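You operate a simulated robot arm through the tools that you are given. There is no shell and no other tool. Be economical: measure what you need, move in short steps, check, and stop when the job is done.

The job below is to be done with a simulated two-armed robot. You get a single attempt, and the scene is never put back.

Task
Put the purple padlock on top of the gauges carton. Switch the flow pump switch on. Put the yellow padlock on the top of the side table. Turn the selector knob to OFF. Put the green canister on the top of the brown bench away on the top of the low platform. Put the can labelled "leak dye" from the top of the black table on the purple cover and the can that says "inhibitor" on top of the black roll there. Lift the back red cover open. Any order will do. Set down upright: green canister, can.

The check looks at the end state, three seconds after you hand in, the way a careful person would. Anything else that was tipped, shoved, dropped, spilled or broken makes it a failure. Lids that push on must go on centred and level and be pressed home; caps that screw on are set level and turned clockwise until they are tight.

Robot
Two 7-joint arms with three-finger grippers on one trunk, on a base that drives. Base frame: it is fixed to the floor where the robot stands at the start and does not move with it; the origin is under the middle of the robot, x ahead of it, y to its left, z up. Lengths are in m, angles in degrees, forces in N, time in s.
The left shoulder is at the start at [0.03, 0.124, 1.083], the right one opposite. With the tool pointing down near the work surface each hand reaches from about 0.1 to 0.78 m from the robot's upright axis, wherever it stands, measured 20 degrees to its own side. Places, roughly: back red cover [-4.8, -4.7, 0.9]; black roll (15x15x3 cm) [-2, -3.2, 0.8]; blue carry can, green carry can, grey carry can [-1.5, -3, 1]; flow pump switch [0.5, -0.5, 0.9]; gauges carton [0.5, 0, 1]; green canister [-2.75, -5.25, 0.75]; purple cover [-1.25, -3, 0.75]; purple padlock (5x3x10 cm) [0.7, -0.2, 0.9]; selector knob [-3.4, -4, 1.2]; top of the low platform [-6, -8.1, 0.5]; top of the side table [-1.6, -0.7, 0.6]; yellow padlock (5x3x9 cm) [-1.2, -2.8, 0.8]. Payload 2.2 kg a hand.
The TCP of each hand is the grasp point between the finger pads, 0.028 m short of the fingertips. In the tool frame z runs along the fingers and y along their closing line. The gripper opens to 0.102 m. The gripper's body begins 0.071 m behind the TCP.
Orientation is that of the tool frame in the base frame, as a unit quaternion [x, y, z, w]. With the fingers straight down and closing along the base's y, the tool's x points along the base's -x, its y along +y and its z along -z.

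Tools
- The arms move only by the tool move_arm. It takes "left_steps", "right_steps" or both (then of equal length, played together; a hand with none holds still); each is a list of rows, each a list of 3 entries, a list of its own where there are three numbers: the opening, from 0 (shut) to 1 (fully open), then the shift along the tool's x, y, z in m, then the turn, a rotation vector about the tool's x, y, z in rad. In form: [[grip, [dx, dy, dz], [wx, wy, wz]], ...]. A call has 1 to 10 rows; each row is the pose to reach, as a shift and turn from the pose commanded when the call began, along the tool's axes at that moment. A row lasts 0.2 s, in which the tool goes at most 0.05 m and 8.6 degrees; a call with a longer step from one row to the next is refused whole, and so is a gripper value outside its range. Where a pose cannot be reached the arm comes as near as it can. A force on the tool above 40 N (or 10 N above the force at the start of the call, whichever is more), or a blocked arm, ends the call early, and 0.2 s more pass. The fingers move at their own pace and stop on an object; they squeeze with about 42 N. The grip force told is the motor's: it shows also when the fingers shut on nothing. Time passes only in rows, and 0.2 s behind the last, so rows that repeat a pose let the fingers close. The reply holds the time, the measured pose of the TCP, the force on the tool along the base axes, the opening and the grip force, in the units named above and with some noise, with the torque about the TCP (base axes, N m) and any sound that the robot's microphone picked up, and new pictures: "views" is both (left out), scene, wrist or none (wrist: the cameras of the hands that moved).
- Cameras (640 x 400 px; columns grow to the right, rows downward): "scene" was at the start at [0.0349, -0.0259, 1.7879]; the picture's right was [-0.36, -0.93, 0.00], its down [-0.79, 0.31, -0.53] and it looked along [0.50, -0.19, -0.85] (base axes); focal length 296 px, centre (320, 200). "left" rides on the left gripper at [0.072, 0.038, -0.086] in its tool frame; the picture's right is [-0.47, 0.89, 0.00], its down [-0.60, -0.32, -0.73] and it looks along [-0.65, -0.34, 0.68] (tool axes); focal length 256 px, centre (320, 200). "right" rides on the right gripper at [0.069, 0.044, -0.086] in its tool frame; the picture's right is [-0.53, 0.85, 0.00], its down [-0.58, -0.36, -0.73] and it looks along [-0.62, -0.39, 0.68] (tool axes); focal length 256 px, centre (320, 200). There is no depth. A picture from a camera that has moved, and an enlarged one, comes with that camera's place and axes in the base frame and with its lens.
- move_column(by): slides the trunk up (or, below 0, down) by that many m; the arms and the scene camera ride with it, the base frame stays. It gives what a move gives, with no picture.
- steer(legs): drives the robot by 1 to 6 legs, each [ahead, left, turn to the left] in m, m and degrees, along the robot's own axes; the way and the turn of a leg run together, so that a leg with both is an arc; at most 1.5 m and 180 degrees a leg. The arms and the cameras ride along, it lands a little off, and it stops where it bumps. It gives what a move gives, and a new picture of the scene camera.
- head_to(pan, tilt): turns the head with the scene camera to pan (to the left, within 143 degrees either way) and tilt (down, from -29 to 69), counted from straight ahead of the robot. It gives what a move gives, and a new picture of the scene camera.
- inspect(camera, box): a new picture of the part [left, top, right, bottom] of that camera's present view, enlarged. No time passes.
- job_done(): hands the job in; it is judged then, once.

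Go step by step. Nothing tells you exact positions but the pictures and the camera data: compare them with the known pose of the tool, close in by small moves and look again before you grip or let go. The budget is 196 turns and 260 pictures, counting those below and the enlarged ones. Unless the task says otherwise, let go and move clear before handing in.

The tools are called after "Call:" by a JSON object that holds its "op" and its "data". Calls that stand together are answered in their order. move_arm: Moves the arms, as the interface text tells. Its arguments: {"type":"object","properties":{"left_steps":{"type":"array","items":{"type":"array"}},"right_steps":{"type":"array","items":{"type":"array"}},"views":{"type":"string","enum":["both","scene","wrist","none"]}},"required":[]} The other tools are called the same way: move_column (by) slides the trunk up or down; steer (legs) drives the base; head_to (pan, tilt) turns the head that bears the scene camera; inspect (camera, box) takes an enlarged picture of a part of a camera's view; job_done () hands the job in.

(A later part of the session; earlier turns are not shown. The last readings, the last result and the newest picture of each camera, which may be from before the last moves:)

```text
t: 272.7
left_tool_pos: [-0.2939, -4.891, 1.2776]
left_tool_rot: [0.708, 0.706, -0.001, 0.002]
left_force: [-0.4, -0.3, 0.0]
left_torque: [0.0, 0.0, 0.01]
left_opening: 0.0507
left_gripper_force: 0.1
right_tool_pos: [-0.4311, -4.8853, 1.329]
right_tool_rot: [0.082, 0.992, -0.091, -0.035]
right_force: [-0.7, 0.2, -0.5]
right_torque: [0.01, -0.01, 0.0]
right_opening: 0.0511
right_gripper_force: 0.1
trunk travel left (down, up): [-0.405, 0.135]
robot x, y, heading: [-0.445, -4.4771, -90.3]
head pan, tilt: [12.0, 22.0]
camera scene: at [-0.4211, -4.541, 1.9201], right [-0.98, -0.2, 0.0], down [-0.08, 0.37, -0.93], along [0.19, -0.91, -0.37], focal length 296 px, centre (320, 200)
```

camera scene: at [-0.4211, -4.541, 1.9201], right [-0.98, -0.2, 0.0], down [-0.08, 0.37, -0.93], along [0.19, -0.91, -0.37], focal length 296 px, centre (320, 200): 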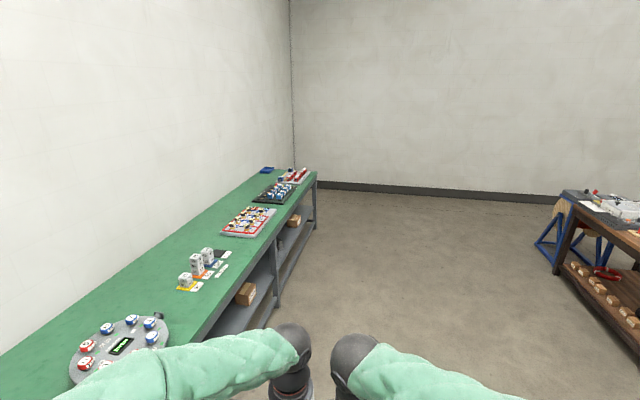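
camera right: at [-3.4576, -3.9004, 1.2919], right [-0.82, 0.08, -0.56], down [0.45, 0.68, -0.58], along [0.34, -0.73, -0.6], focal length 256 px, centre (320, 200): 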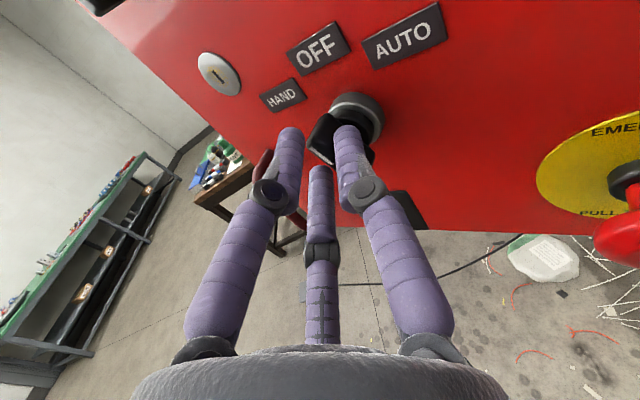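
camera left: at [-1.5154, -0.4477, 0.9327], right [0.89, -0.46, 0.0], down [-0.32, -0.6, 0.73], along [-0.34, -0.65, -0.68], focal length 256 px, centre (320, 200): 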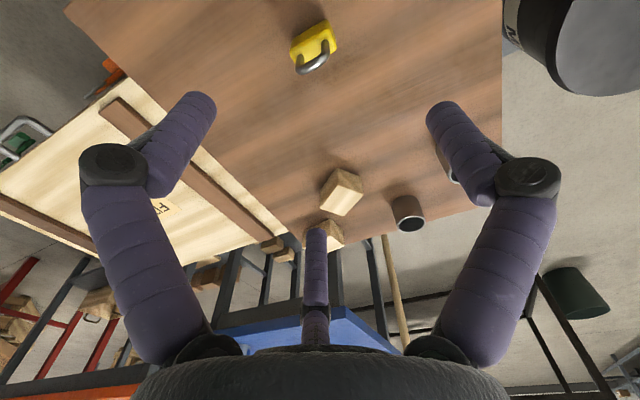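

Call:
{"op": "steer", "data": {"legs": [[0, -1.1, 0], [0, -1.0, 0], [0.12, 0, 0]]}}

Call:
{"op": "head_to", "data": {"pan": 0, "tilt": 55}}

```text
t: 282.1
left_tool_pos: [-2.1659, -4.8445, 1.2522]
left_tool_rot: [0.732, 0.681, -0.018, -0.021]
left_force: [4.0, -1.3, -2.4]
left_torque: [0.09, 0.35, 0.02]
left_opening: 0.0509
left_gripper_force: 0.0
right_tool_pos: [-2.2969, -4.8293, 1.3077]
right_tool_rot: [0.115, 0.987, -0.087, -0.071]
right_force: [5.0, -0.9, -3.4]
right_torque: [0.07, 0.41, -0.1]
right_opening: 0.0509
right_gripper_force: 0.1
trunk travel left (down, up): [-0.405, 0.135]
robot x, y, heading: [-2.3548, -4.4109, -94.5]
head pan, tilt: [12.0, 22.0]
stopped in leg 2: the robot was blocked; the commanded pose is now the measured one
camera scene: at [-2.2907, -4.4886, 1.9182], right [-0.99, -0.13, 0.03], down [-0.07, 0.38, -0.92], along [0.11, -0.92, -0.39], focal length 296 px, centre (320, 200)
```

scene: 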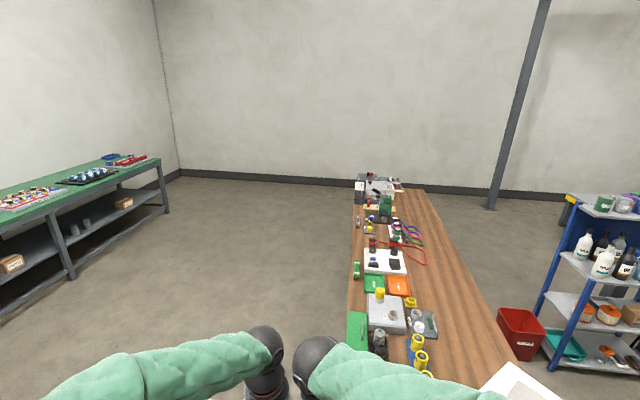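

```text
t: 283.1
left_tool_pos: [-2.2235, -4.8265, 1.2691]
left_tool_rot: [0.734, 0.679, -0.004, -0.001]
left_force: [-1.3, -0.3, -0.5]
left_torque: [-0.01, -0.13, 0.02]
left_opening: 0.051
left_gripper_force: 0.0
right_tool_pos: [-2.3565, -4.8094, 1.3201]
right_tool_rot: [0.121, 0.988, -0.09, -0.042]
right_force: [-1.3, -0.2, -0.6]
right_torque: [-0.01, -0.13, 0.04]
right_opening: 0.051
right_gripper_force: 0.3
trunk travel left (down, up): [-0.405, 0.135]
robot x, y, heading: [-2.3487, -4.4045, -94.4]
head pan, tilt: [0.0, 55.0]
camera scene: at [-2.3609, -4.445, 1.8713], right [-1.0, 0.07, -0.01], down [0.06, 0.82, -0.57], along [-0.04, -0.57, -0.82], focal length 296 px, centre (320, 200)
```

scene: 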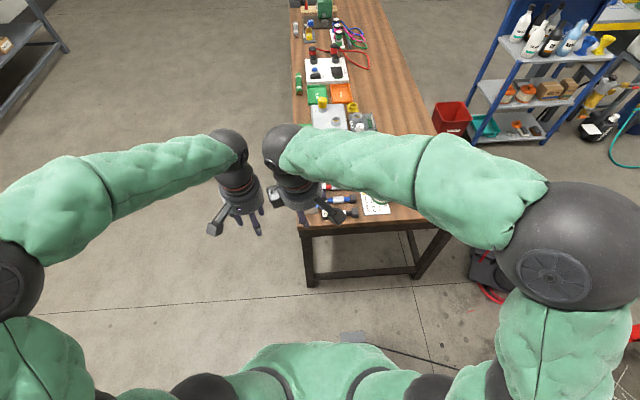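

The base corner met a small floor plate at about (-2.58, -4.75), which looks unmoved. I back off east and come at the bench corner diagonally from the north-east instead.

Call:
{"op": "steer", "data": {"legs": [[0, 0.38, 0], [0, 0, -33.5], [0.4, 0.31, 0]]}}

```text
t: 289.7
left_tool_pos: [-2.0987, -5.3674, 1.2684]
left_tool_rot: [0.9, 0.437, -0.006, -0.003]
left_force: [-1.0, -0.5, -0.4]
left_torque: [0.02, 0.01, 0.01]
left_opening: 0.051
left_gripper_force: 0.2
right_tool_pos: [-2.2011, -5.2791, 1.3205]
right_tool_rot: [0.402, 0.91, -0.072, -0.069]
right_force: [0.2, -0.3, 0.0]
right_torque: [0.0, -0.04, 0.05]
right_opening: 0.0511
right_gripper_force: 0.1
trunk travel left (down, up): [-0.405, 0.135]
robot x, y, heading: [-1.9742, -4.9448, -128.0]
head pan, tilt: [0.0, 55.0]
camera scene: at [-1.9984, -4.9772, 1.8713], right [-0.79, 0.62, 0.0], down [0.51, 0.64, -0.57], along [-0.35, -0.45, -0.82], focal length 296 px, centre (320, 200)
```

scene: 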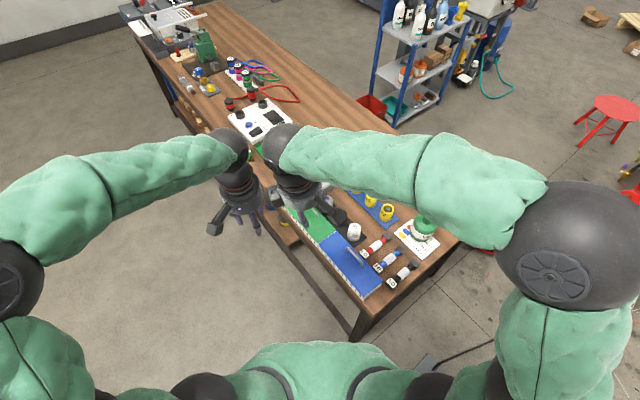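

Call:
{"op": "move_arm", "data": {"right_steps": [[0.6, [0.035, -0.024, 0.0233], [-0.04, -0.014, 0]], [0.7, [0.07, -0.048, 0.0466], [-0.08, -0.028, 0]], [0.8, [0.105, -0.072, 0.0699], [-0.12, -0.042, 0]], [0.9, [0.14, -0.096, 0.0932], [-0.16, -0.056, 0]], [1, [0.175, -0.12, 0.1165], [-0.187, -0.068, 0]], [1, [0.21, -0.144, 0.1398], [-0.187, -0.068, 0]], [1, [0.245, -0.168, 0.1631], [-0.187, -0.068, 0]], [1, [0.28, -0.192, 0.1864], [-0.187, -0.068, 0]], [1, [0.315, -0.216, 0.2097], [-0.187, -0.068, 0]], [1, [0.35, -0.24, 0.233], [-0.187, -0.068, 0]]], "views": "wrist"}}

```text
t: 291.9
left_tool_pos: [-2.1025, -5.3686, 1.269]
left_tool_rot: [0.9, 0.436, -0.006, -0.003]
left_force: [0.6, 0.1, 0.4]
left_torque: [-0.01, -0.03, -0.01]
left_opening: 0.0506
left_gripper_force: 0.1
right_tool_pos: [-2.6527, -5.1995, 1.1594]
right_tool_rot: [0.403, 0.915, 0.0, 0.0]
right_force: [0.0, -0.5, 0.1]
right_torque: [0.01, -0.02, 0.03]
right_opening: 0.102
right_gripper_force: 0.0
trunk travel left (down, up): [-0.405, 0.135]
robot x, y, heading: [-1.9688, -4.9405, -128.2]
head pan, tilt: [0.0, 55.0]
camera right: at [-2.6672, -5.1171, 1.2464], right [0.98, 0.18, 0.0], down [0.12, -0.67, 0.73], along [0.13, -0.72, -0.68], focal length 256 px, centre (320, 200)
```

right: 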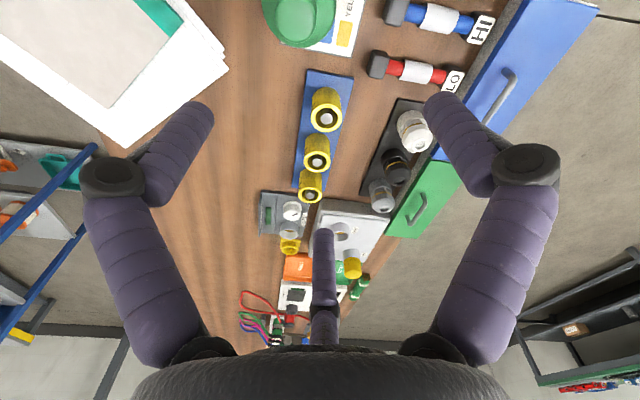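

Call:
{"op": "move_arm", "data": {"right_steps": [[1, [0.025, 0.0095, 0.02], [0, 0, 0]], [1, [0.05, 0.019, 0.04], [0, 0, 0]]], "views": "none"}}

Call:
{"op": "inspect", "data": {"camera": "right", "box": [220, 0, 420, 180]}}

```text
t: 292.5
left_tool_pos: [-2.0991, -5.3669, 1.2689]
left_tool_rot: [0.9, 0.437, -0.006, -0.003]
left_force: [-0.5, 0.9, 0.2]
left_torque: [0.04, 0.06, 0.01]
left_opening: 0.051
left_gripper_force: 0.0
right_tool_pos: [-2.6699, -5.1486, 1.1224]
right_tool_rot: [0.404, 0.915, -0.001, 0.0]
right_force: [-0.1, 0.8, -0.7]
right_torque: [0.0, 0.01, 0.0]
right_opening: 0.1018
right_gripper_force: 0.1
trunk travel left (down, up): [-0.405, 0.135]
robot x, y, heading: [-1.9763, -4.9435, -128.3]
head pan, tilt: [0.0, 55.0]
```

```text
2.22 times, centred on (320, 90) of right
camera zoom: at [-2.6856, -5.0665, 1.2087], right [0.98, 0.18, 0.0], down [0.12, -0.67, 0.73], along [0.13, -0.72, -0.68], focal length 569 px, centre (320, 444)
```

zoom: 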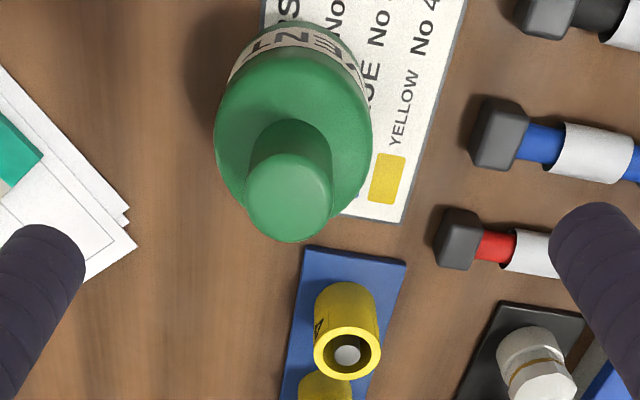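

Call:
{"op": "move_arm", "data": {"right_steps": [[0.75, [-0.012, -0.017, 0.03], [0, 0, 0]], [0.75, [-0.0223, -0.0326, 0.07], [0, 0, 0]], [0.75, [-0.0223, -0.0326, 0.11], [0, 0, 0]], [0.75, [-0.0223, -0.0326, 0.14], [0, 0, 0]]], "views": "wrist"}}

```text
t: 293.5
left_tool_pos: [-2.0999, -5.3683, 1.2685]
left_tool_rot: [0.899, 0.437, -0.005, -0.004]
left_force: [0.4, -0.9, 0.3]
left_torque: [0.0, -0.02, 0.02]
left_opening: 0.051
left_gripper_force: 0.1
right_tool_pos: [-2.6822, -5.1872, 0.9806]
right_tool_rot: [0.404, 0.915, -0.001, -0.001]
right_force: [-0.3, 0.2, -0.4]
right_torque: [0.06, -0.04, 0.01]
right_opening: 0.0766
right_gripper_force: 0.0
trunk travel left (down, up): [-0.405, 0.135]
robot x, y, heading: [-1.9692, -4.9441, -128.2]
head pan, tilt: [0.0, 55.0]
camera right: at [-2.6965, -5.1058, 1.0675], right [0.98, 0.18, 0.0], down [0.12, -0.67, 0.73], along [0.13, -0.72, -0.68], focal length 256 px, centre (320, 200)
```

right: 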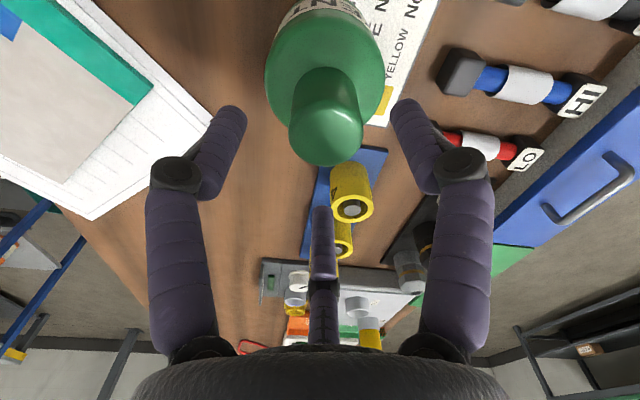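

Call:
{"op": "move_arm", "data": {"right_steps": [[0.75, [-0.004, 0.0044, 0.03], [0, 0, 0]], [0.75, [-0.004, 0.0044, 0.06], [0, 0, 0]], [0, [-0.004, 0.0044, 0.062], [0, 0, 0]], [0, [-0.004, 0.0044, 0.062], [0, 0, 0]], [0, [-0.004, 0.0044, 0.062], [0, 0, 0]], [0, [-0.004, 0.0044, 0.062], [0, 0, 0]]], "views": "wrist"}}

```text
t: 294.5
left_tool_pos: [-2.0987, -5.3668, 1.2682]
left_tool_rot: [0.9, 0.437, -0.006, -0.004]
left_force: [-0.3, 0.1, -0.5]
left_torque: [0.03, -0.02, 0.03]
left_opening: 0.0507
left_gripper_force: 0.1
right_tool_pos: [-2.6823, -5.1881, 0.9291]
right_tool_rot: [0.406, 0.914, -0.006, -0.007]
right_force: [4.4, 3.1, 18.4]
right_torque: [0.66, -0.74, -0.15]
right_opening: 0.0414
right_gripper_force: 41.4
trunk travel left (down, up): [-0.405, 0.135]
robot x, y, heading: [-1.9722, -4.9418, -128.3]
head pan, tilt: [0.0, 55.0]
stopped in row 5 (right hand): the force on the tool passed its limit at 46 N (the readings are from after the stop); the commanded pose is now the measured one
camera right: at [-2.6945, -5.1064, 1.0153], right [0.99, 0.17, -0.02], down [0.13, -0.67, 0.73], along [0.11, -0.73, -0.68], focal length 256 px, centre (320, 200)
```

right: 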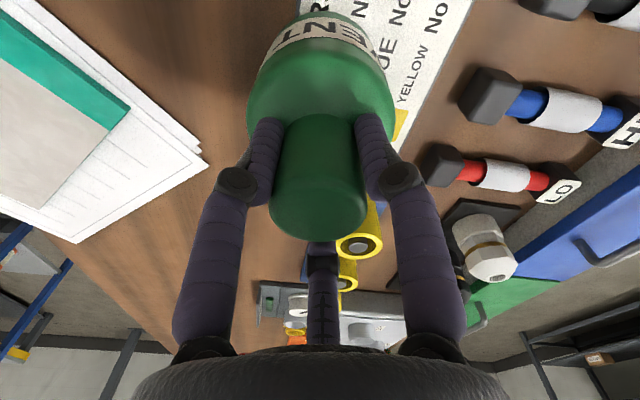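

Canister gripped by its neck. I lift it clear, draw it in, and look toward the low platform.

Call:
{"op": "move_arm", "data": {"right_steps": [[0, [0, 0, -0.03], [0, 0, 0]], [0, [0, 0, -0.075], [0, 0, 0]], [0, [0, 0, -0.12], [0, 0, 0]], [0, [0, 0, -0.165], [0, 0, 0]], [0, [0, 0, -0.21], [0, 0, 0]], [0, [0, 0.03, -0.24], [0, 0, 0]], [0, [0, 0.07, -0.26], [0, 0, 0]], [0, [-0.01, 0.11, -0.27], [0, 0, 0]], [0, [-0.02, 0.15, -0.27], [0, 0, 0]], [0, [-0.03, 0.19, -0.27], [0, 0, 0]]], "views": "none"}}

Call:
{"op": "head_to", "data": {"pan": -16, "tilt": 14}}

```text
t: 296.7
left_tool_pos: [-2.0977, -5.3672, 1.269]
left_tool_rot: [0.9, 0.437, -0.007, -0.004]
left_force: [0.0, -0.5, -0.7]
left_torque: [-0.03, 0.01, -0.01]
left_opening: 0.0509
left_gripper_force: 0.0
right_tool_pos: [-2.5148, -5.081, 1.1927]
right_tool_rot: [0.405, 0.914, -0.007, -0.006]
right_force: [0.1, 0.6, -5.7]
right_torque: [0.0, 0.03, 0.0]
right_opening: 0.0414
right_gripper_force: 42.2
trunk travel left (down, up): [-0.405, 0.135]
robot x, y, heading: [-1.9739, -4.9444, -127.9]
head pan, tilt: [0.0, 55.0]
```

```text
t: 297.8
left_tool_pos: [-2.0996, -5.3672, 1.2694]
left_tool_rot: [0.9, 0.437, -0.006, -0.003]
left_force: [-0.3, -0.4, -0.4]
left_torque: [-0.05, -0.02, -0.02]
left_opening: 0.0511
left_gripper_force: 0.2
right_tool_pos: [-2.5169, -5.0826, 1.194]
right_tool_rot: [0.405, 0.914, -0.005, -0.005]
right_force: [-0.3, 0.3, -6.0]
right_torque: [-0.04, 0.02, 0.0]
right_opening: 0.0411
right_gripper_force: 42.3
trunk travel left (down, up): [-0.405, 0.135]
robot x, y, heading: [-1.9717, -4.9436, -128.1]
head pan, tilt: [-16.0, 14.0]
camera scene: at [-2.0301, -4.9748, 1.9331], right [-0.59, 0.81, 0.0], down [0.2, 0.14, -0.97], along [-0.79, -0.57, -0.24], focal length 296 px, centre (320, 200)
```

scene: 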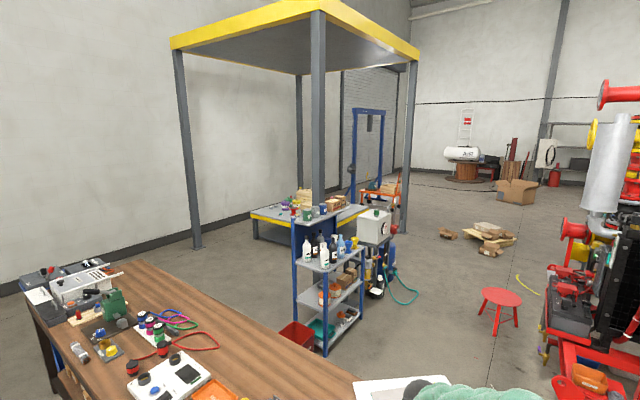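

The low platform is the yellow-edged one under the canopy (x -5.3…-6.85, y -7.3…-8.8). I route east and south around the brown bench, then west.

Call:
{"op": "steer", "data": {"legs": [[-0.5, 0, 0], [0, 0, -52], [-0.25, 1.5, 0], [0, 1.5, 0], [0, 1.35, 0], [1.3, 0, 0]]}}

```text
refused: leg 3 is longer than a leg can be; nothing moved
```

Call:
{"op": "steer", "data": {"legs": [[-0.5, 0, 0], [0, 0, -52], [-0.25, 1.4, 0], [0, 1.5, 0], [0, 1.45, 0], [1.3, 0, 0]]}}

```text
t: 329.8
left_tool_pos: [-3.1213, -9.0772, 1.2685]
left_tool_rot: [1.0, -0.001, -0.003, -0.005]
left_force: [0.5, -0.7, -0.8]
left_torque: [-0.02, 0.02, 0.03]
left_opening: 0.0512
left_gripper_force: 0.1
right_tool_pos: [-3.154, -8.5714, 1.194]
right_tool_rot: [0.764, 0.645, -0.002, -0.007]
right_force: [-1.3, -0.6, -6.3]
right_torque: [0.0, 0.0, -0.02]
right_opening: 0.0409
right_gripper_force: 42.6
trunk travel left (down, up): [-0.405, 0.135]
robot x, y, heading: [-2.706, -8.9125, -180.0]
head pan, tilt: [-16.0, 14.0]
camera scene: at [-2.768, -8.8884, 1.9331], right [0.28, 0.96, 0.0], down [0.23, -0.07, -0.97], along [-0.93, 0.27, -0.24], focal length 296 px, centre (320, 200)
```

scene: 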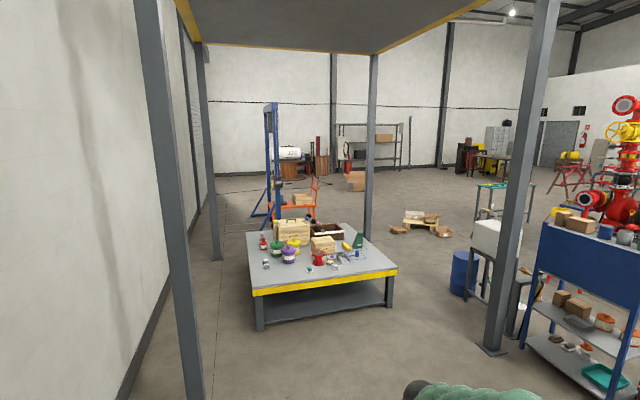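

Call:
{"op": "steer", "data": {"legs": [[0, 0.0, 0], [0.4, -0.52, 0], [1.3, 0, 0], [0.36, 0, 0]]}}

Call:
{"op": "head_to", "data": {"pan": -5, "tilt": 58}}

```text
t: 333.6
left_tool_pos: [-3.5259, -8.5837, 1.2666]
left_tool_rot: [0.998, -0.061, -0.001, -0.006]
left_force: [-0.6, 0.0, 0.2]
left_torque: [0.01, -0.05, -0.02]
left_opening: 0.0508
left_gripper_force: 0.0
right_tool_pos: [-3.4965, -8.0804, 1.1903]
right_tool_rot: [0.802, 0.597, 0.0, -0.005]
right_force: [-0.9, -0.1, -5.9]
right_torque: [0.01, -0.05, 0.0]
right_opening: 0.0409
right_gripper_force: 41.7
trunk travel left (down, up): [-0.405, 0.135]
robot x, y, heading: [-3.093, -8.4748, 173.1]
head pan, tilt: [-16.0, 14.0]
stopped in leg 2: the robot was blocked; the commanded pose is now the measured one
camera scene: at [-3.1547, -8.441, 1.933], right [0.39, 0.92, 0.0], down [0.23, -0.09, -0.97], along [-0.89, 0.38, -0.24], focal length 296 px, centre (320, 200)
```

scene: 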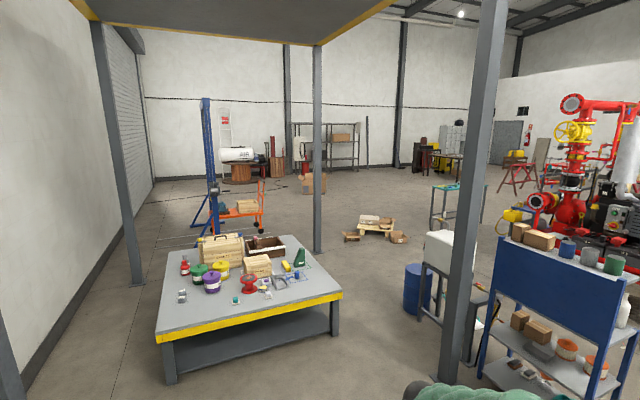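

```text
t: 334.7
left_tool_pos: [-3.5222, -8.5847, 1.2678]
left_tool_rot: [0.998, -0.061, -0.003, -0.006]
left_force: [-0.3, 1.2, -0.6]
left_torque: [0.02, 0.0, 0.03]
left_opening: 0.051
left_gripper_force: 0.0
right_tool_pos: [-3.4943, -8.0799, 1.1927]
right_tool_rot: [0.802, 0.597, -0.003, -0.007]
right_force: [0.2, 0.5, -6.3]
right_torque: [0.03, 0.01, 0.02]
right_opening: 0.041
right_gripper_force: 42.1
trunk travel left (down, up): [-0.405, 0.135]
robot x, y, heading: [-3.0942, -8.4717, 173.2]
head pan, tilt: [-5.0, 58.0]
camera scene: at [-3.1313, -8.4622, 1.8676], right [0.21, 0.98, 0.0], down [0.83, -0.18, -0.53], along [-0.52, 0.11, -0.85], focal length 296 px, centre (320, 200)
```

scene: 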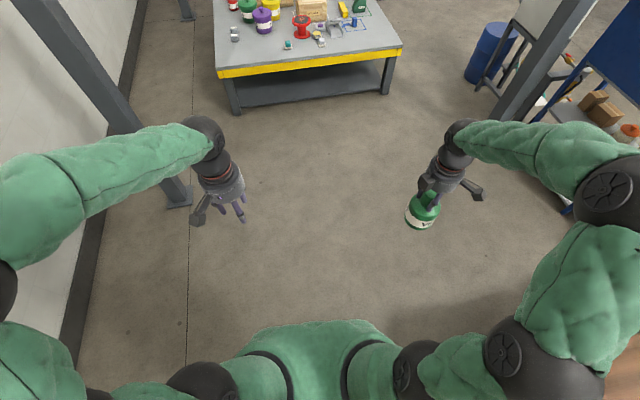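

Blocked lightly by the bench end on my right. I shift left, straighten, and go on to the platform.

Call:
{"op": "steer", "data": {"legs": [[0, 0.2, 6.8], [1.2, 0, 0], [0.46, -0.2, 0]]}}

```text
t: 344.6
left_tool_pos: [-5.1824, -8.6169, 1.2687]
left_tool_rot: [1.0, -0.005, -0.004, -0.005]
left_force: [0.0, -0.3, 0.1]
left_torque: [0.04, 0.0, 0.02]
left_opening: 0.051
left_gripper_force: 0.1
right_tool_pos: [-5.2104, -8.1123, 1.1938]
right_tool_rot: [0.767, 0.641, -0.003, -0.006]
right_force: [-0.8, -0.1, -7.1]
right_torque: [0.0, -0.04, -0.02]
right_opening: 0.0408
right_gripper_force: 42.0
trunk travel left (down, up): [-0.405, 0.135]
robot x, y, heading: [-4.7683, -8.4589, 179.4]
head pan, tilt: [-5.0, 58.0]
camera scene: at [-4.8075, -8.452, 1.8676], right [0.1, 1.0, 0.0], down [0.84, -0.08, -0.53], along [-0.53, 0.05, -0.85], focal length 296 px, centre (320, 200)
```

scene: 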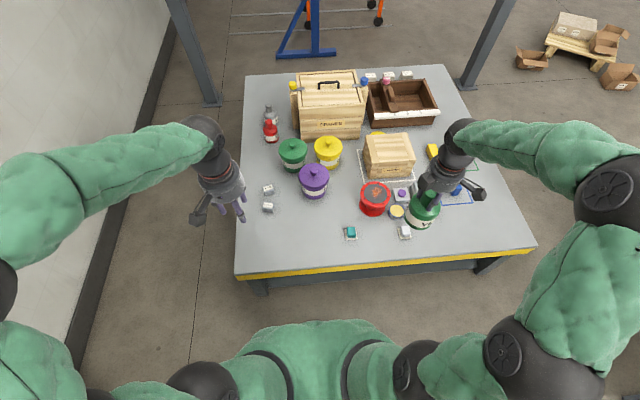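

A free spot is at about (-5.44, -8.45). I lower the trunk and carry the canister over it.

Call:
{"op": "move_column", "data": {"by": -0.3}}

Call:
{"op": "move_arm", "data": {"right_steps": [[0, [-0.041, -0.0184, 0], [0, 0, 0]], [0, [-0.082, -0.0369, 0], [0, 0, 0]], [0, [-0.123, -0.0553, 0], [0, 0, 0]], [0, [-0.164, -0.0738, 0], [0, 0, 0]], [0, [-0.206, -0.0922, 0], [0, 0, 0]], [0, [-0.247, -0.1107, 0], [0, 0, 0]], [0, [-0.288, -0.129, 0], [0, 0, 0]], [0, [-0.329, -0.1476, 0.02], [0, 0, 0]], [0, [-0.37, -0.166, 0.04], [0, 0, 0]], [0, [-0.37, -0.166, 0.08], [0, 0, 0]]], "views": "scene"}}

```text
t: 347.6
left_tool_pos: [-5.1815, -8.6166, 0.9697]
left_tool_rot: [1.0, -0.005, -0.004, -0.006]
left_force: [-0.1, 0.4, 0.3]
left_torque: [0.03, -0.01, -0.02]
left_opening: 0.0511
left_gripper_force: 0.0
right_tool_pos: [-5.2102, -8.112, 0.8923]
right_tool_rot: [0.767, 0.642, -0.004, -0.007]
right_force: [-0.8, -0.7, -5.5]
right_torque: [-0.01, -0.04, 0.01]
right_opening: 0.041
right_gripper_force: 41.5
trunk travel left (down, up): [-0.105, 0.435]
robot x, y, heading: [-4.7712, -8.459, 179.4]
head pan, tilt: [-5.0, 58.0]
```

```text
t: 349.8
left_tool_pos: [-5.1827, -8.6164, 0.9687]
left_tool_rot: [1.0, -0.006, -0.003, -0.005]
left_force: [0.4, -0.2, 0.3]
left_torque: [0.01, -0.02, 0.0]
left_opening: 0.0509
left_gripper_force: 0.0
right_tool_pos: [-5.4417, -8.4472, 0.8132]
right_tool_rot: [0.768, 0.641, -0.002, -0.007]
right_force: [-0.9, 0.3, -5.3]
right_torque: [-0.02, -0.01, 0.0]
right_opening: 0.041
right_gripper_force: 41.6
trunk travel left (down, up): [-0.105, 0.435]
robot x, y, heading: [-4.7677, -8.4585, 179.3]
head pan, tilt: [-5.0, 58.0]
camera scene: at [-4.8078, -8.4523, 1.5676], right [0.1, 1.0, 0.0], down [0.84, -0.08, -0.53], along [-0.53, 0.05, -0.85], focal length 296 px, centre (320, 200)
```

scene: 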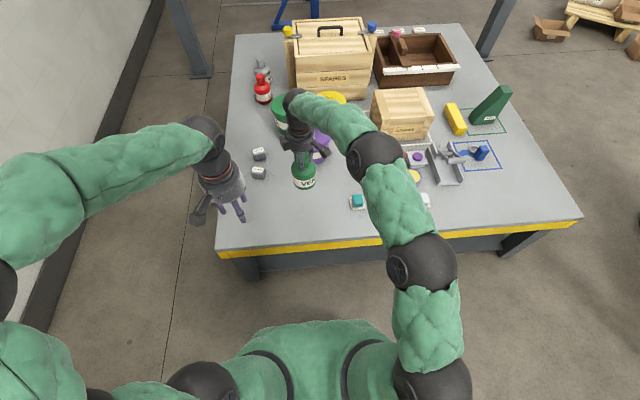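

Call:
{"op": "move_arm", "data": {"right_steps": [[0, [0, 0, 0.045], [0, 0, 0]], [0, [0, 0, 0.09], [0, 0, 0]], [0, [0, 0, 0.12], [0, 0, 0]], [0, [0, 0, 0.132], [0, 0, 0]], [0, [0, 0, 0.14], [0, 0, 0]], [0, [0, 0, 0.148], [0, 0, 0]], [0, [0, 0, 0.156], [0, 0, 0]], [0, [0, 0, 0.164], [0, 0, 0]], [0, [0, 0, 0.172], [0, 0, 0]], [0, [0, 0, 0.18], [0, 0, 0]]], "views": "none"}}

```text
t: 352.0
left_tool_pos: [-5.1819, -8.6179, 0.9681]
left_tool_rot: [1.0, -0.005, -0.003, -0.005]
left_force: [0.3, -0.3, -1.1]
left_torque: [-0.02, 0.0, -0.02]
left_opening: 0.0508
left_gripper_force: 0.1
right_tool_pos: [-5.4431, -8.4447, 0.6336]
right_tool_rot: [0.767, 0.642, -0.003, -0.006]
right_force: [0.4, 0.4, -5.6]
right_torque: [0.04, -0.02, -0.01]
right_opening: 0.041
right_gripper_force: 41.5
trunk travel left (down, up): [-0.105, 0.435]
robot x, y, heading: [-4.768, -8.4608, 179.5]
head pan, tilt: [-5.0, 58.0]
```

Call:
{"op": "move_arm", "data": {"right_steps": [[0, [0, 0, 0.007], [0, 0, 0]], [0, [0, 0, 0.013], [0, 0, 0]], [0, [0, 0, 0.019], [0, 0, 0]], [0, [0, 0, 0.025], [0, 0, 0]], [0, [0, 0, 0.031], [0, 0, 0]], [0, [0, 0, 0.037], [0, 0, 0]], [0, [0, 0, 0.043], [0, 0, 0]]], "views": "wrist"}}

```text
t: 352.8
left_tool_pos: [-5.182, -8.6163, 0.9676]
left_tool_rot: [1.0, -0.005, -0.003, -0.005]
left_force: [0.0, 0.2, 0.4]
left_torque: [-0.01, -0.05, 0.01]
left_opening: 0.051
left_gripper_force: 0.1
right_tool_pos: [-5.4486, -8.4454, 0.6255]
right_tool_rot: [0.768, 0.64, -0.008, -0.01]
right_force: [4.3, 0.7, 12.7]
right_torque: [0.37, -0.08, -0.15]
right_opening: 0.0411
right_gripper_force: 41.6
trunk travel left (down, up): [-0.105, 0.435]
robot x, y, heading: [-4.7656, -8.4567, 179.7]
head pan, tilt: [-5.0, 58.0]
stopped in row 3 (right hand): the force on the tool passed its limit at 43 N (the readings are from after the stop); the commanded pose is now the measured one
camera right: at [-5.391, -8.3848, 0.7113], right [0.73, -0.68, -0.02], down [-0.44, -0.51, 0.74], along [-0.51, -0.53, -0.67], focal length 256 px, centre (320, 200)
```

right: 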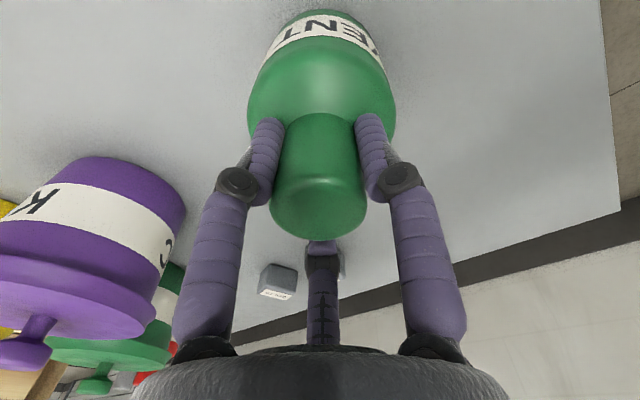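

Call:
{"op": "move_arm", "data": {"right_steps": [[0, [-0.002, 0.001, -0.002], [0, 0, 0]], [0.55, [-0.002, 0.001, -0.002], [0, 0, 0]], [0.75, [-0.002, 0.001, -0.002], [0, 0, 0]], [0.75, [-0.002, 0.001, -0.002], [0, 0, 0]], [0.75, [-0.002, 0.001, -0.04], [0, 0, 0]], [0.75, [-0.002, 0.001, -0.085], [0, 0, 0]], [0.75, [-0.002, 0.001, -0.13], [0, 0, 0]], [0.75, [-0.002, 0.001, -0.175], [0, 0, 0]], [0.75, [0.02, 0.02, -0.21], [0, 0, 0]], [0.75, [0.05, 0.05, -0.23], [0, 0, 0]]], "views": "scene"}}

```text
t: 355.0
left_tool_pos: [-5.1816, -8.6163, 0.9695]
left_tool_rot: [1.0, -0.005, -0.005, -0.006]
left_force: [0.6, 0.4, 0.3]
left_torque: [-0.02, 0.06, 0.02]
left_opening: 0.0512
left_gripper_force: 0.1
right_tool_pos: [-5.3829, -8.4059, 0.8509]
right_tool_rot: [0.768, 0.64, -0.007, -0.009]
right_force: [0.5, -0.2, 0.0]
right_torque: [-0.03, 0.02, -0.01]
right_opening: 0.0765
right_gripper_force: 0.0
trunk travel left (down, up): [-0.105, 0.435]
robot x, y, heading: [-4.7648, -8.4592, 179.4]
head pan, tilt: [-5.0, 58.0]
camera scene: at [-4.8053, -8.4521, 1.5677], right [0.1, 1.0, 0.0], down [0.84, -0.08, -0.53], along [-0.53, 0.05, -0.85], focal length 296 px, centre (320, 200)
```

scene: 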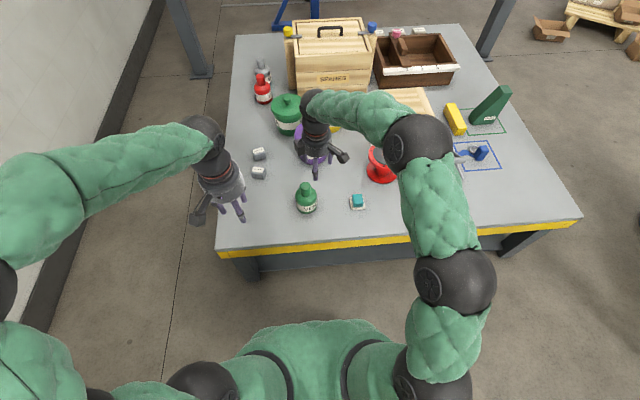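

The canister stands upright on the platform. I raise the trunk, fold the right hand, and look north toward the red cover at (-4.8, -4.7).

Call:
{"op": "move_column", "data": {"by": 0.35}}

Call:
{"op": "move_arm", "data": {"right_steps": [[0.5, [0.03, 0.035, -0.01], [0, 0, 0]], [0.5, [0.06, 0.07, -0.02], [0, 0, 0]], [0.5, [0.09, 0.105, -0.03], [0, 0, 0]], [0.5, [0.12, 0.14, -0.04], [0, 0, 0]]], "views": "none"}}

Call:
{"op": "head_to", "data": {"pan": -88, "tilt": 14}}

```text
t: 358.4
left_tool_pos: [-5.1817, -8.6183, 1.3182]
left_tool_rot: [1.0, -0.006, -0.004, -0.005]
left_force: [1.3, -0.2, 0.6]
left_torque: [0.0, 0.03, 0.02]
left_opening: 0.0511
left_gripper_force: 0.1
right_tool_pos: [-5.3851, -8.4048, 1.2011]
right_tool_rot: [0.768, 0.64, -0.006, -0.01]
right_force: [-0.1, 0.1, -0.1]
right_torque: [0.01, 0.0, -0.02]
right_opening: 0.0767
right_gripper_force: 0.0
trunk travel left (down, up): [-0.455, 0.085]
robot x, y, heading: [-4.7662, -8.4556, 179.4]
head pan, tilt: [-5.0, 58.0]
```

```text
t: 359.4
left_tool_pos: [-5.1794, -8.6155, 1.3203]
left_tool_rot: [1.0, -0.005, -0.005, -0.005]
left_force: [1.3, -0.2, -0.6]
left_torque: [0.0, 0.03, 0.01]
left_opening: 0.0511
left_gripper_force: 0.0
right_tool_pos: [-5.2217, -8.3132, 1.2395]
right_tool_rot: [0.768, 0.641, -0.008, -0.009]
right_force: [0.2, 0.2, 0.0]
right_torque: [-0.02, 0.03, -0.03]
right_opening: 0.0509
right_gripper_force: 0.0
trunk travel left (down, up): [-0.455, 0.085]
robot x, y, heading: [-4.7659, -8.4578, 179.2]
head pan, tilt: [-5.0, 58.0]
```

```text
t: 361.0
left_tool_pos: [-5.1827, -8.6172, 1.3185]
left_tool_rot: [1.0, -0.006, -0.004, -0.005]
left_force: [-0.5, -0.3, -0.3]
left_torque: [0.0, 0.01, 0.0]
left_opening: 0.051
left_gripper_force: 0.0
right_tool_pos: [-5.2243, -8.3132, 1.2396]
right_tool_rot: [0.768, 0.64, -0.007, -0.01]
right_force: [-0.3, 0.0, 0.2]
right_torque: [-0.01, 0.0, 0.03]
right_opening: 0.051
right_gripper_force: 0.0
trunk travel left (down, up): [-0.455, 0.085]
robot x, y, heading: [-4.7696, -8.4593, 179.4]
head pan, tilt: [-88.0, 14.0]
camera scene: at [-4.7402, -8.3658, 1.9831], right [1.0, 0.03, 0.0], down [0.01, -0.24, -0.97], along [-0.03, 0.97, -0.24], focal length 296 px, centre (320, 200)
```

scene: 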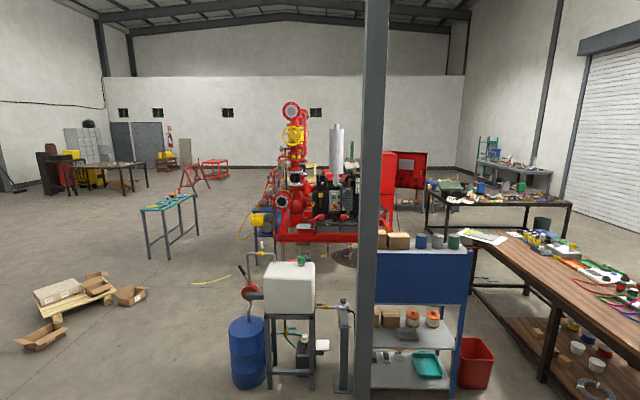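

Call:
{"op": "inspect", "data": {"camera": "scene", "box": [240, 90, 440, 270]}}

```text
2.22 times, centred on (340, 180) of scene
camera zoom: at [-4.7402, -8.3658, 1.9831], right [1.0, 0.03, 0.0], down [0.01, -0.24, -0.97], along [-0.03, 0.97, -0.24], focal length 659 px, centre (276, 244)
```

zoom: 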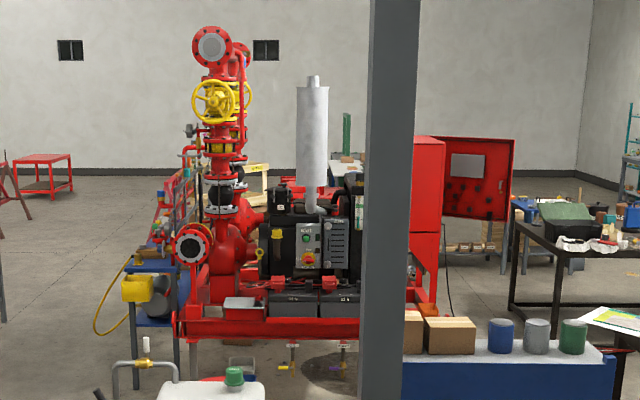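

Call:
{"op": "inspect", "data": {"camera": "scene", "box": [290, 165, 370, 240]}}

```text
5.33 times, centred on (330, 202) of scene
camera zoom: at [-4.7402, -8.3658, 1.9831], right [1.0, 0.03, 0.0], down [0.01, -0.24, -0.97], along [-0.03, 0.97, -0.24], focal length 1581 px, centre (267, 187)
```

zoom: 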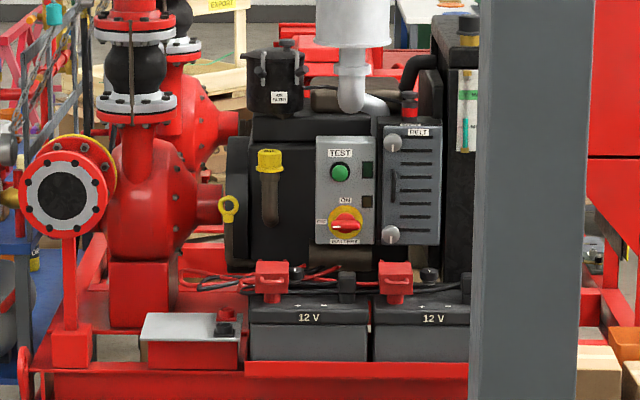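

The back red cover is the left battery's terminal cover, near (-4.84, -4.65). I must reach the area south of the skid; the way is between the canopy post and the platform corner, then the lane west. I position and angle the base first.

Call:
{"op": "steer", "data": {"legs": [[-0.15, -0.3, 0], [0, 0, 60.6], [-0.495, -0.243, 0]]}}

```text
t: 368.6
left_tool_pos: [-4.6431, -8.0453, 1.319]
left_tool_rot: [0.864, 0.503, -0.006, -0.003]
left_force: [0.1, -0.7, 0.0]
left_torque: [0.01, 0.01, -0.02]
left_opening: 0.0511
left_gripper_force: 0.1
right_tool_pos: [-4.9282, -7.9375, 1.2387]
right_tool_rot: [0.337, 0.942, -0.011, -0.004]
right_force: [0.1, -0.5, 0.6]
right_torque: [-0.01, 0.01, -0.02]
right_opening: 0.0511
right_gripper_force: 0.0
trunk travel left (down, up): [-0.455, 0.085]
robot x, y, heading: [-4.5804, -7.6076, -119.4]
head pan, tilt: [-88.0, 14.0]
camera scene: at [-4.6491, -7.5393, 1.9832], right [0.46, 0.89, 0.0], down [0.21, -0.11, -0.97], along [-0.86, 0.45, -0.24], focal length 296 px, centre (320, 200)
```

scene: 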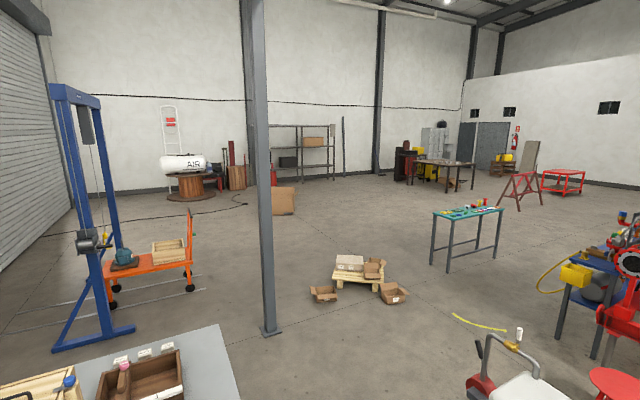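

Call:
{"op": "steer", "data": {"legs": [[-0.369, -0.767, 0], [0.438, -0.767, 0]]}}

```text
t: 377.4
left_tool_pos: [-6.0133, -7.351, 1.3178]
left_tool_rot: [0.867, 0.499, -0.006, -0.002]
left_force: [0.2, 0.2, 0.3]
left_torque: [0.0, -0.02, 0.02]
left_opening: 0.0511
left_gripper_force: 0.1
right_tool_pos: [-6.2994, -7.2375, 1.2381]
right_tool_rot: [0.341, 0.94, -0.011, -0.004]
right_force: [0.6, 0.1, 0.4]
right_torque: [0.02, 0.0, 0.02]
right_opening: 0.0509
right_gripper_force: 0.1
trunk travel left (down, up): [-0.455, 0.085]
robot x, y, heading: [-5.9465, -6.9131, -120.1]
head pan, tilt: [-88.0, 14.0]
camera scene: at [-6.0155, -6.8429, 1.9832], right [0.47, 0.88, 0.0], down [0.21, -0.11, -0.97], along [-0.86, 0.46, -0.24], focal length 296 px, centre (320, 200)
```

scene: 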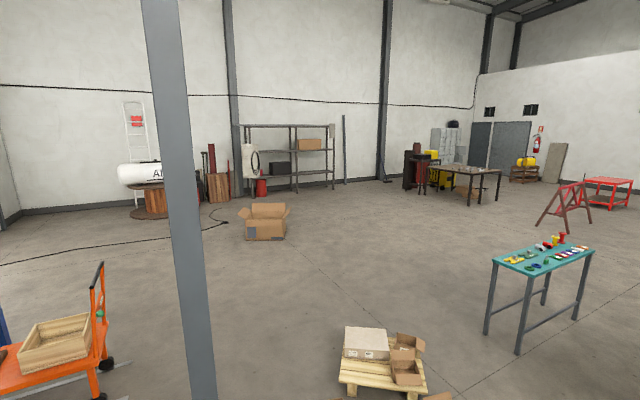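

Call:
{"op": "steer", "data": {"legs": [[-0.979, -0.63, 0], [0, 0, -150], [0, -1.48, 0]]}}

Call:
{"op": "head_to", "data": {"pan": 10, "tilt": 48}}

```text
t: 396.5
left_tool_pos: [-4.6797, -5.3472, 1.3183]
left_tool_rot: [-0.707, 0.707, -0.002, 0.006]
left_force: [-0.2, 0.2, 0.6]
left_torque: [0.02, 0.01, 0.0]
left_opening: 0.0513
left_gripper_force: 0.1
right_tool_pos: [-4.3755, -5.3016, 1.2394]
right_tool_rot: [0.996, -0.085, 0.002, -0.012]
right_force: [0.0, -0.5, 0.2]
right_torque: [-0.02, 0.01, -0.01]
right_opening: 0.051
right_gripper_force: 0.1
trunk travel left (down, up): [-0.455, 0.085]
robot x, y, heading: [-4.5164, -5.7584, 90.1]
head pan, tilt: [-88.0, 14.0]
camera scene: at [-4.4227, -5.787, 1.9832], right [0.04, -1.0, 0.0], down [-0.24, -0.01, -0.97], along [0.97, 0.03, -0.24], focal length 296 px, centre (320, 200)
```

scene: 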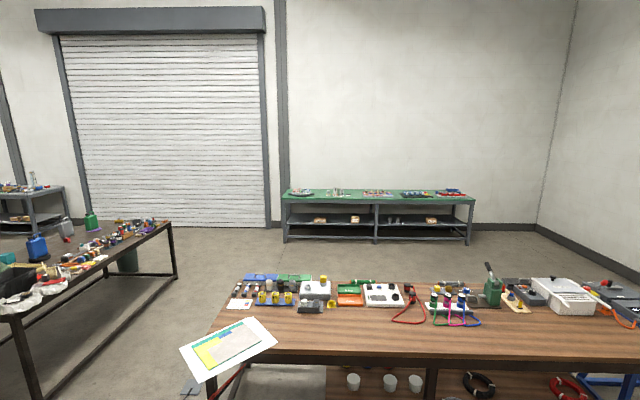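

```text
t: 398.2
left_tool_pos: [-4.6787, -5.3476, 1.3192]
left_tool_rot: [-0.707, 0.707, -0.001, 0.006]
left_force: [1.0, -0.2, 0.7]
left_torque: [-0.02, -0.01, -0.03]
left_opening: 0.0513
left_gripper_force: 0.0
right_tool_pos: [-4.3765, -5.3012, 1.2393]
right_tool_rot: [0.996, -0.086, 0.002, -0.01]
right_force: [-0.6, 0.0, 0.7]
right_torque: [0.01, 0.02, 0.01]
right_opening: 0.051
right_gripper_force: 0.0
trunk travel left (down, up): [-0.455, 0.085]
robot x, y, heading: [-4.5122, -5.763, 90.0]
head pan, tilt: [10.0, 48.0]
camera scene: at [-4.5298, -5.7127, 1.9306], right [0.98, 0.17, 0.0], down [0.13, -0.73, -0.67], along [-0.12, 0.66, -0.74], focal length 296 px, centre (320, 200)
```

scene: 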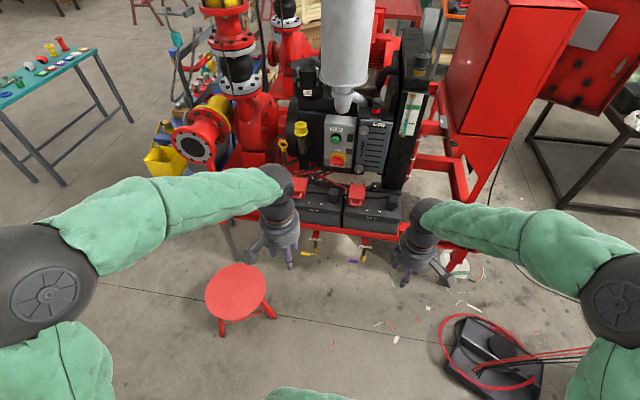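

Call:
{"op": "inspect", "data": {"camera": "scene", "box": [280, 165, 420, 255]}}

```text
4.44 times, centred on (350, 210) of scene
camera zoom: at [-4.5298, -5.7127, 1.9306], right [0.98, 0.17, 0.0], down [0.13, -0.73, -0.67], along [-0.12, 0.66, -0.74], focal length 1318 px, centre (187, 156)
```

zoom: 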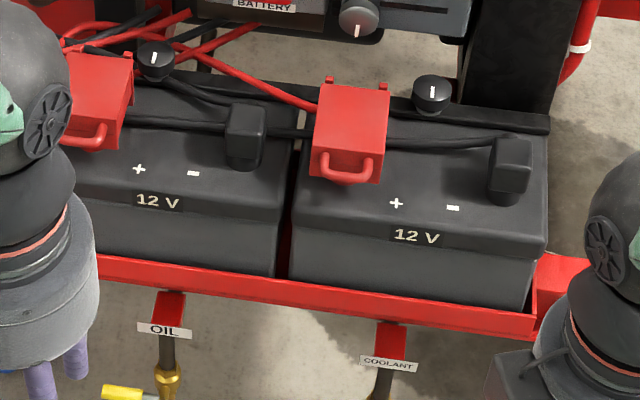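

The left battery's red cover is hinged at its back with a D-handle in front, at about (-4.82, -4.7). I drive closer and take a second look for parallax.

Call:
{"op": "steer", "data": {"legs": [[0.37, -0.05, 0]]}}

Call:
{"op": "inspect", "data": {"camera": "scene", "box": [230, 200, 390, 320]}}

```text
t: 400.6
left_tool_pos: [-4.6264, -4.9761, 1.3183]
left_tool_rot: [-0.706, 0.708, -0.002, 0.006]
left_force: [0.2, 0.3, 0.9]
left_torque: [0.0, -0.01, 0.01]
left_opening: 0.0513
left_gripper_force: 0.1
right_tool_pos: [-4.3256, -4.9328, 1.2385]
right_tool_rot: [0.996, -0.087, 0.002, -0.011]
right_force: [0.7, 0.0, 0.1]
right_torque: [0.01, 0.0, -0.05]
right_opening: 0.0511
right_gripper_force: 0.0
trunk travel left (down, up): [-0.455, 0.085]
robot x, y, heading: [-4.4656, -5.3918, 90.1]
head pan, tilt: [10.0, 48.0]
camera scene: at [-4.4794, -5.3424, 1.9305], right [0.99, 0.17, 0.0], down [0.13, -0.73, -0.67], along [-0.11, 0.66, -0.74], focal length 296 px, centre (320, 200)
```

scene: 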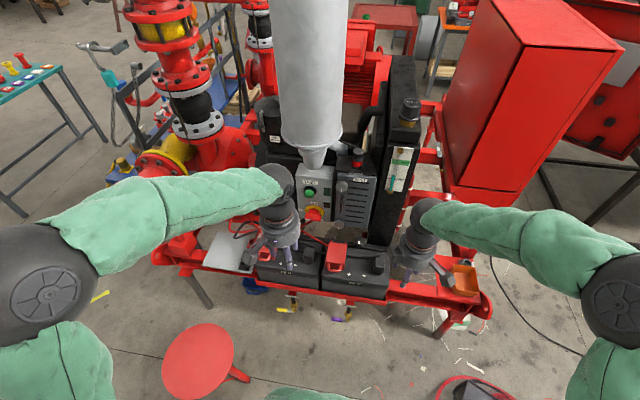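

```text
3.33 times, centred on (310, 260) of scene
camera zoom: at [-4.4794, -5.3424, 1.9305], right [0.99, 0.17, 0.0], down [0.13, -0.73, -0.67], along [-0.11, 0.66, -0.74], focal length 988 px, centre (353, 0)
```

zoom: 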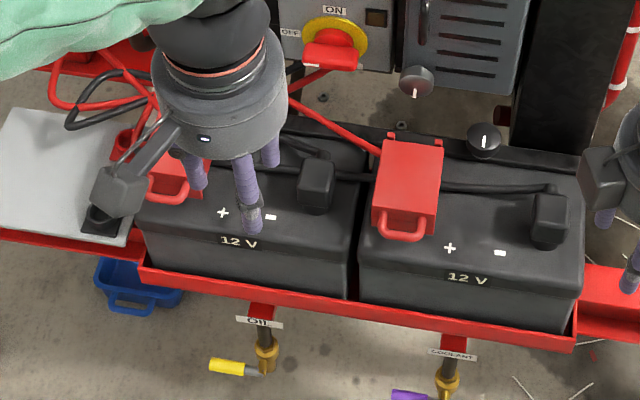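

Call:
{"op": "move_arm", "data": {"left_steps": [[0.45, [-0.0056, 0.0195, 0.0218], [0, 0, -0.149]], [0.45, [-0.0112, 0.039, 0.0436], [0, 0, -0.298]], [0.45, [-0.0168, 0.0585, 0.0654], [0, 0, -0.447]], [0.45, [-0.0224, 0.078, 0.0872], [0, 0, -0.596]], [0.45, [-0.028, 0.0975, 0.109], [0, 0, -0.745]], [0.45, [-0.0336, 0.117, 0.1308], [0, 0, -0.894]], [0.45, [-0.0392, 0.1365, 0.1526], [0, 0, -1.043]], [0.45, [-0.0448, 0.156, 0.1744], [0, 0, -1.192]], [0.45, [-0.0504, 0.1755, 0.1962], [0, 0, -1.341]], [0.45, [-0.056, 0.195, 0.218], [0, 0, -1.49]]], "views": "none"}}

Call:
{"op": "move_arm", "data": {"left_steps": [[0.45, [0, 0.0, 0.02], [0.13, 0, 0]], [0.45, [0, -0.005, 0.045], [0.265, 0, 0]], [0.45, [0, -0.01, 0.07], [0.4, 0, 0]], [0.45, [0, -0.018, 0.095], [0.535, 0, 0]], [0.45, [0, -0.025, 0.12], [0.67, 0, 0]], [0.45, [0, -0.033, 0.145], [0.805, 0, 0]], [0.45, [0, -0.04, 0.17], [0.94, 0, 0]], [0.45, [0, -0.05, 0.195], [1.08, 0, 0]], [0.45, [0, -0.06, 0.22], [1.22, 0, 0]]], "views": "wrist"}}

```text
t: 402.8
left_tool_pos: [-4.8214, -4.9178, 1.0981]
left_tool_rot: [0.999, -0.04, 0.006, -0.004]
left_force: [-0.2, -0.3, -0.1]
left_torque: [-0.04, -0.03, 0.0]
left_opening: 0.0459
left_gripper_force: 0.1
right_tool_pos: [-4.3246, -4.9319, 1.2369]
right_tool_rot: [0.996, -0.087, 0.002, -0.012]
right_force: [0.2, -0.9, 0.3]
right_torque: [0.0, 0.03, 0.03]
right_opening: 0.0512
right_gripper_force: 0.0
trunk travel left (down, up): [-0.455, 0.085]
robot x, y, heading: [-4.466, -5.3898, 89.9]
head pan, tilt: [10.0, 48.0]
```

```text
t: 404.8
left_tool_pos: [-4.8152, -4.8556, 0.8809]
left_tool_rot: [0.816, -0.032, 0.027, -0.577]
left_force: [-0.2, 0.2, -0.1]
left_torque: [-0.03, -0.01, -0.04]
left_opening: 0.0457
left_gripper_force: 0.1
right_tool_pos: [-4.3256, -4.9307, 1.2389]
right_tool_rot: [0.996, -0.087, 0.002, -0.011]
right_force: [-1.0, 0.4, -0.1]
right_torque: [0.0, 0.02, 0.0]
right_opening: 0.0511
right_gripper_force: 0.1
trunk travel left (down, up): [-0.455, 0.085]
robot x, y, heading: [-4.4691, -5.3907, 90.0]
head pan, tilt: [10.0, 48.0]
camera left: at [-4.75, -4.9566, 0.8727], right [-0.48, -0.26, -0.84], down [-0.66, -0.53, 0.54], along [-0.58, 0.81, 0.09], focal length 256 px, centre (320, 200)
```

left: 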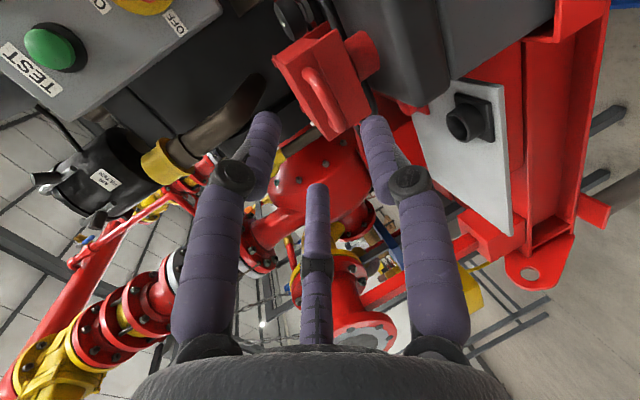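

Call:
{"op": "inspect", "data": {"camera": "left", "box": [260, 10, 400, 150]}}

```text
2.86 times, centred on (330, 80) of left
camera zoom: at [-4.75, -4.9566, 0.8727], right [-0.48, -0.26, -0.84], down [-0.66, -0.53, 0.54], along [-0.58, 0.81, 0.09], focal length 731 px, centre (291, 543)
```

zoom: 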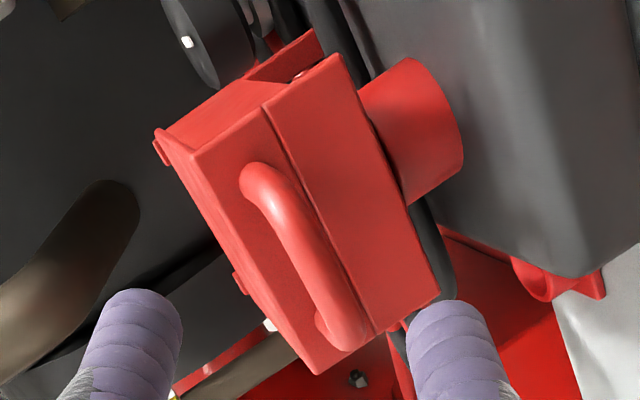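

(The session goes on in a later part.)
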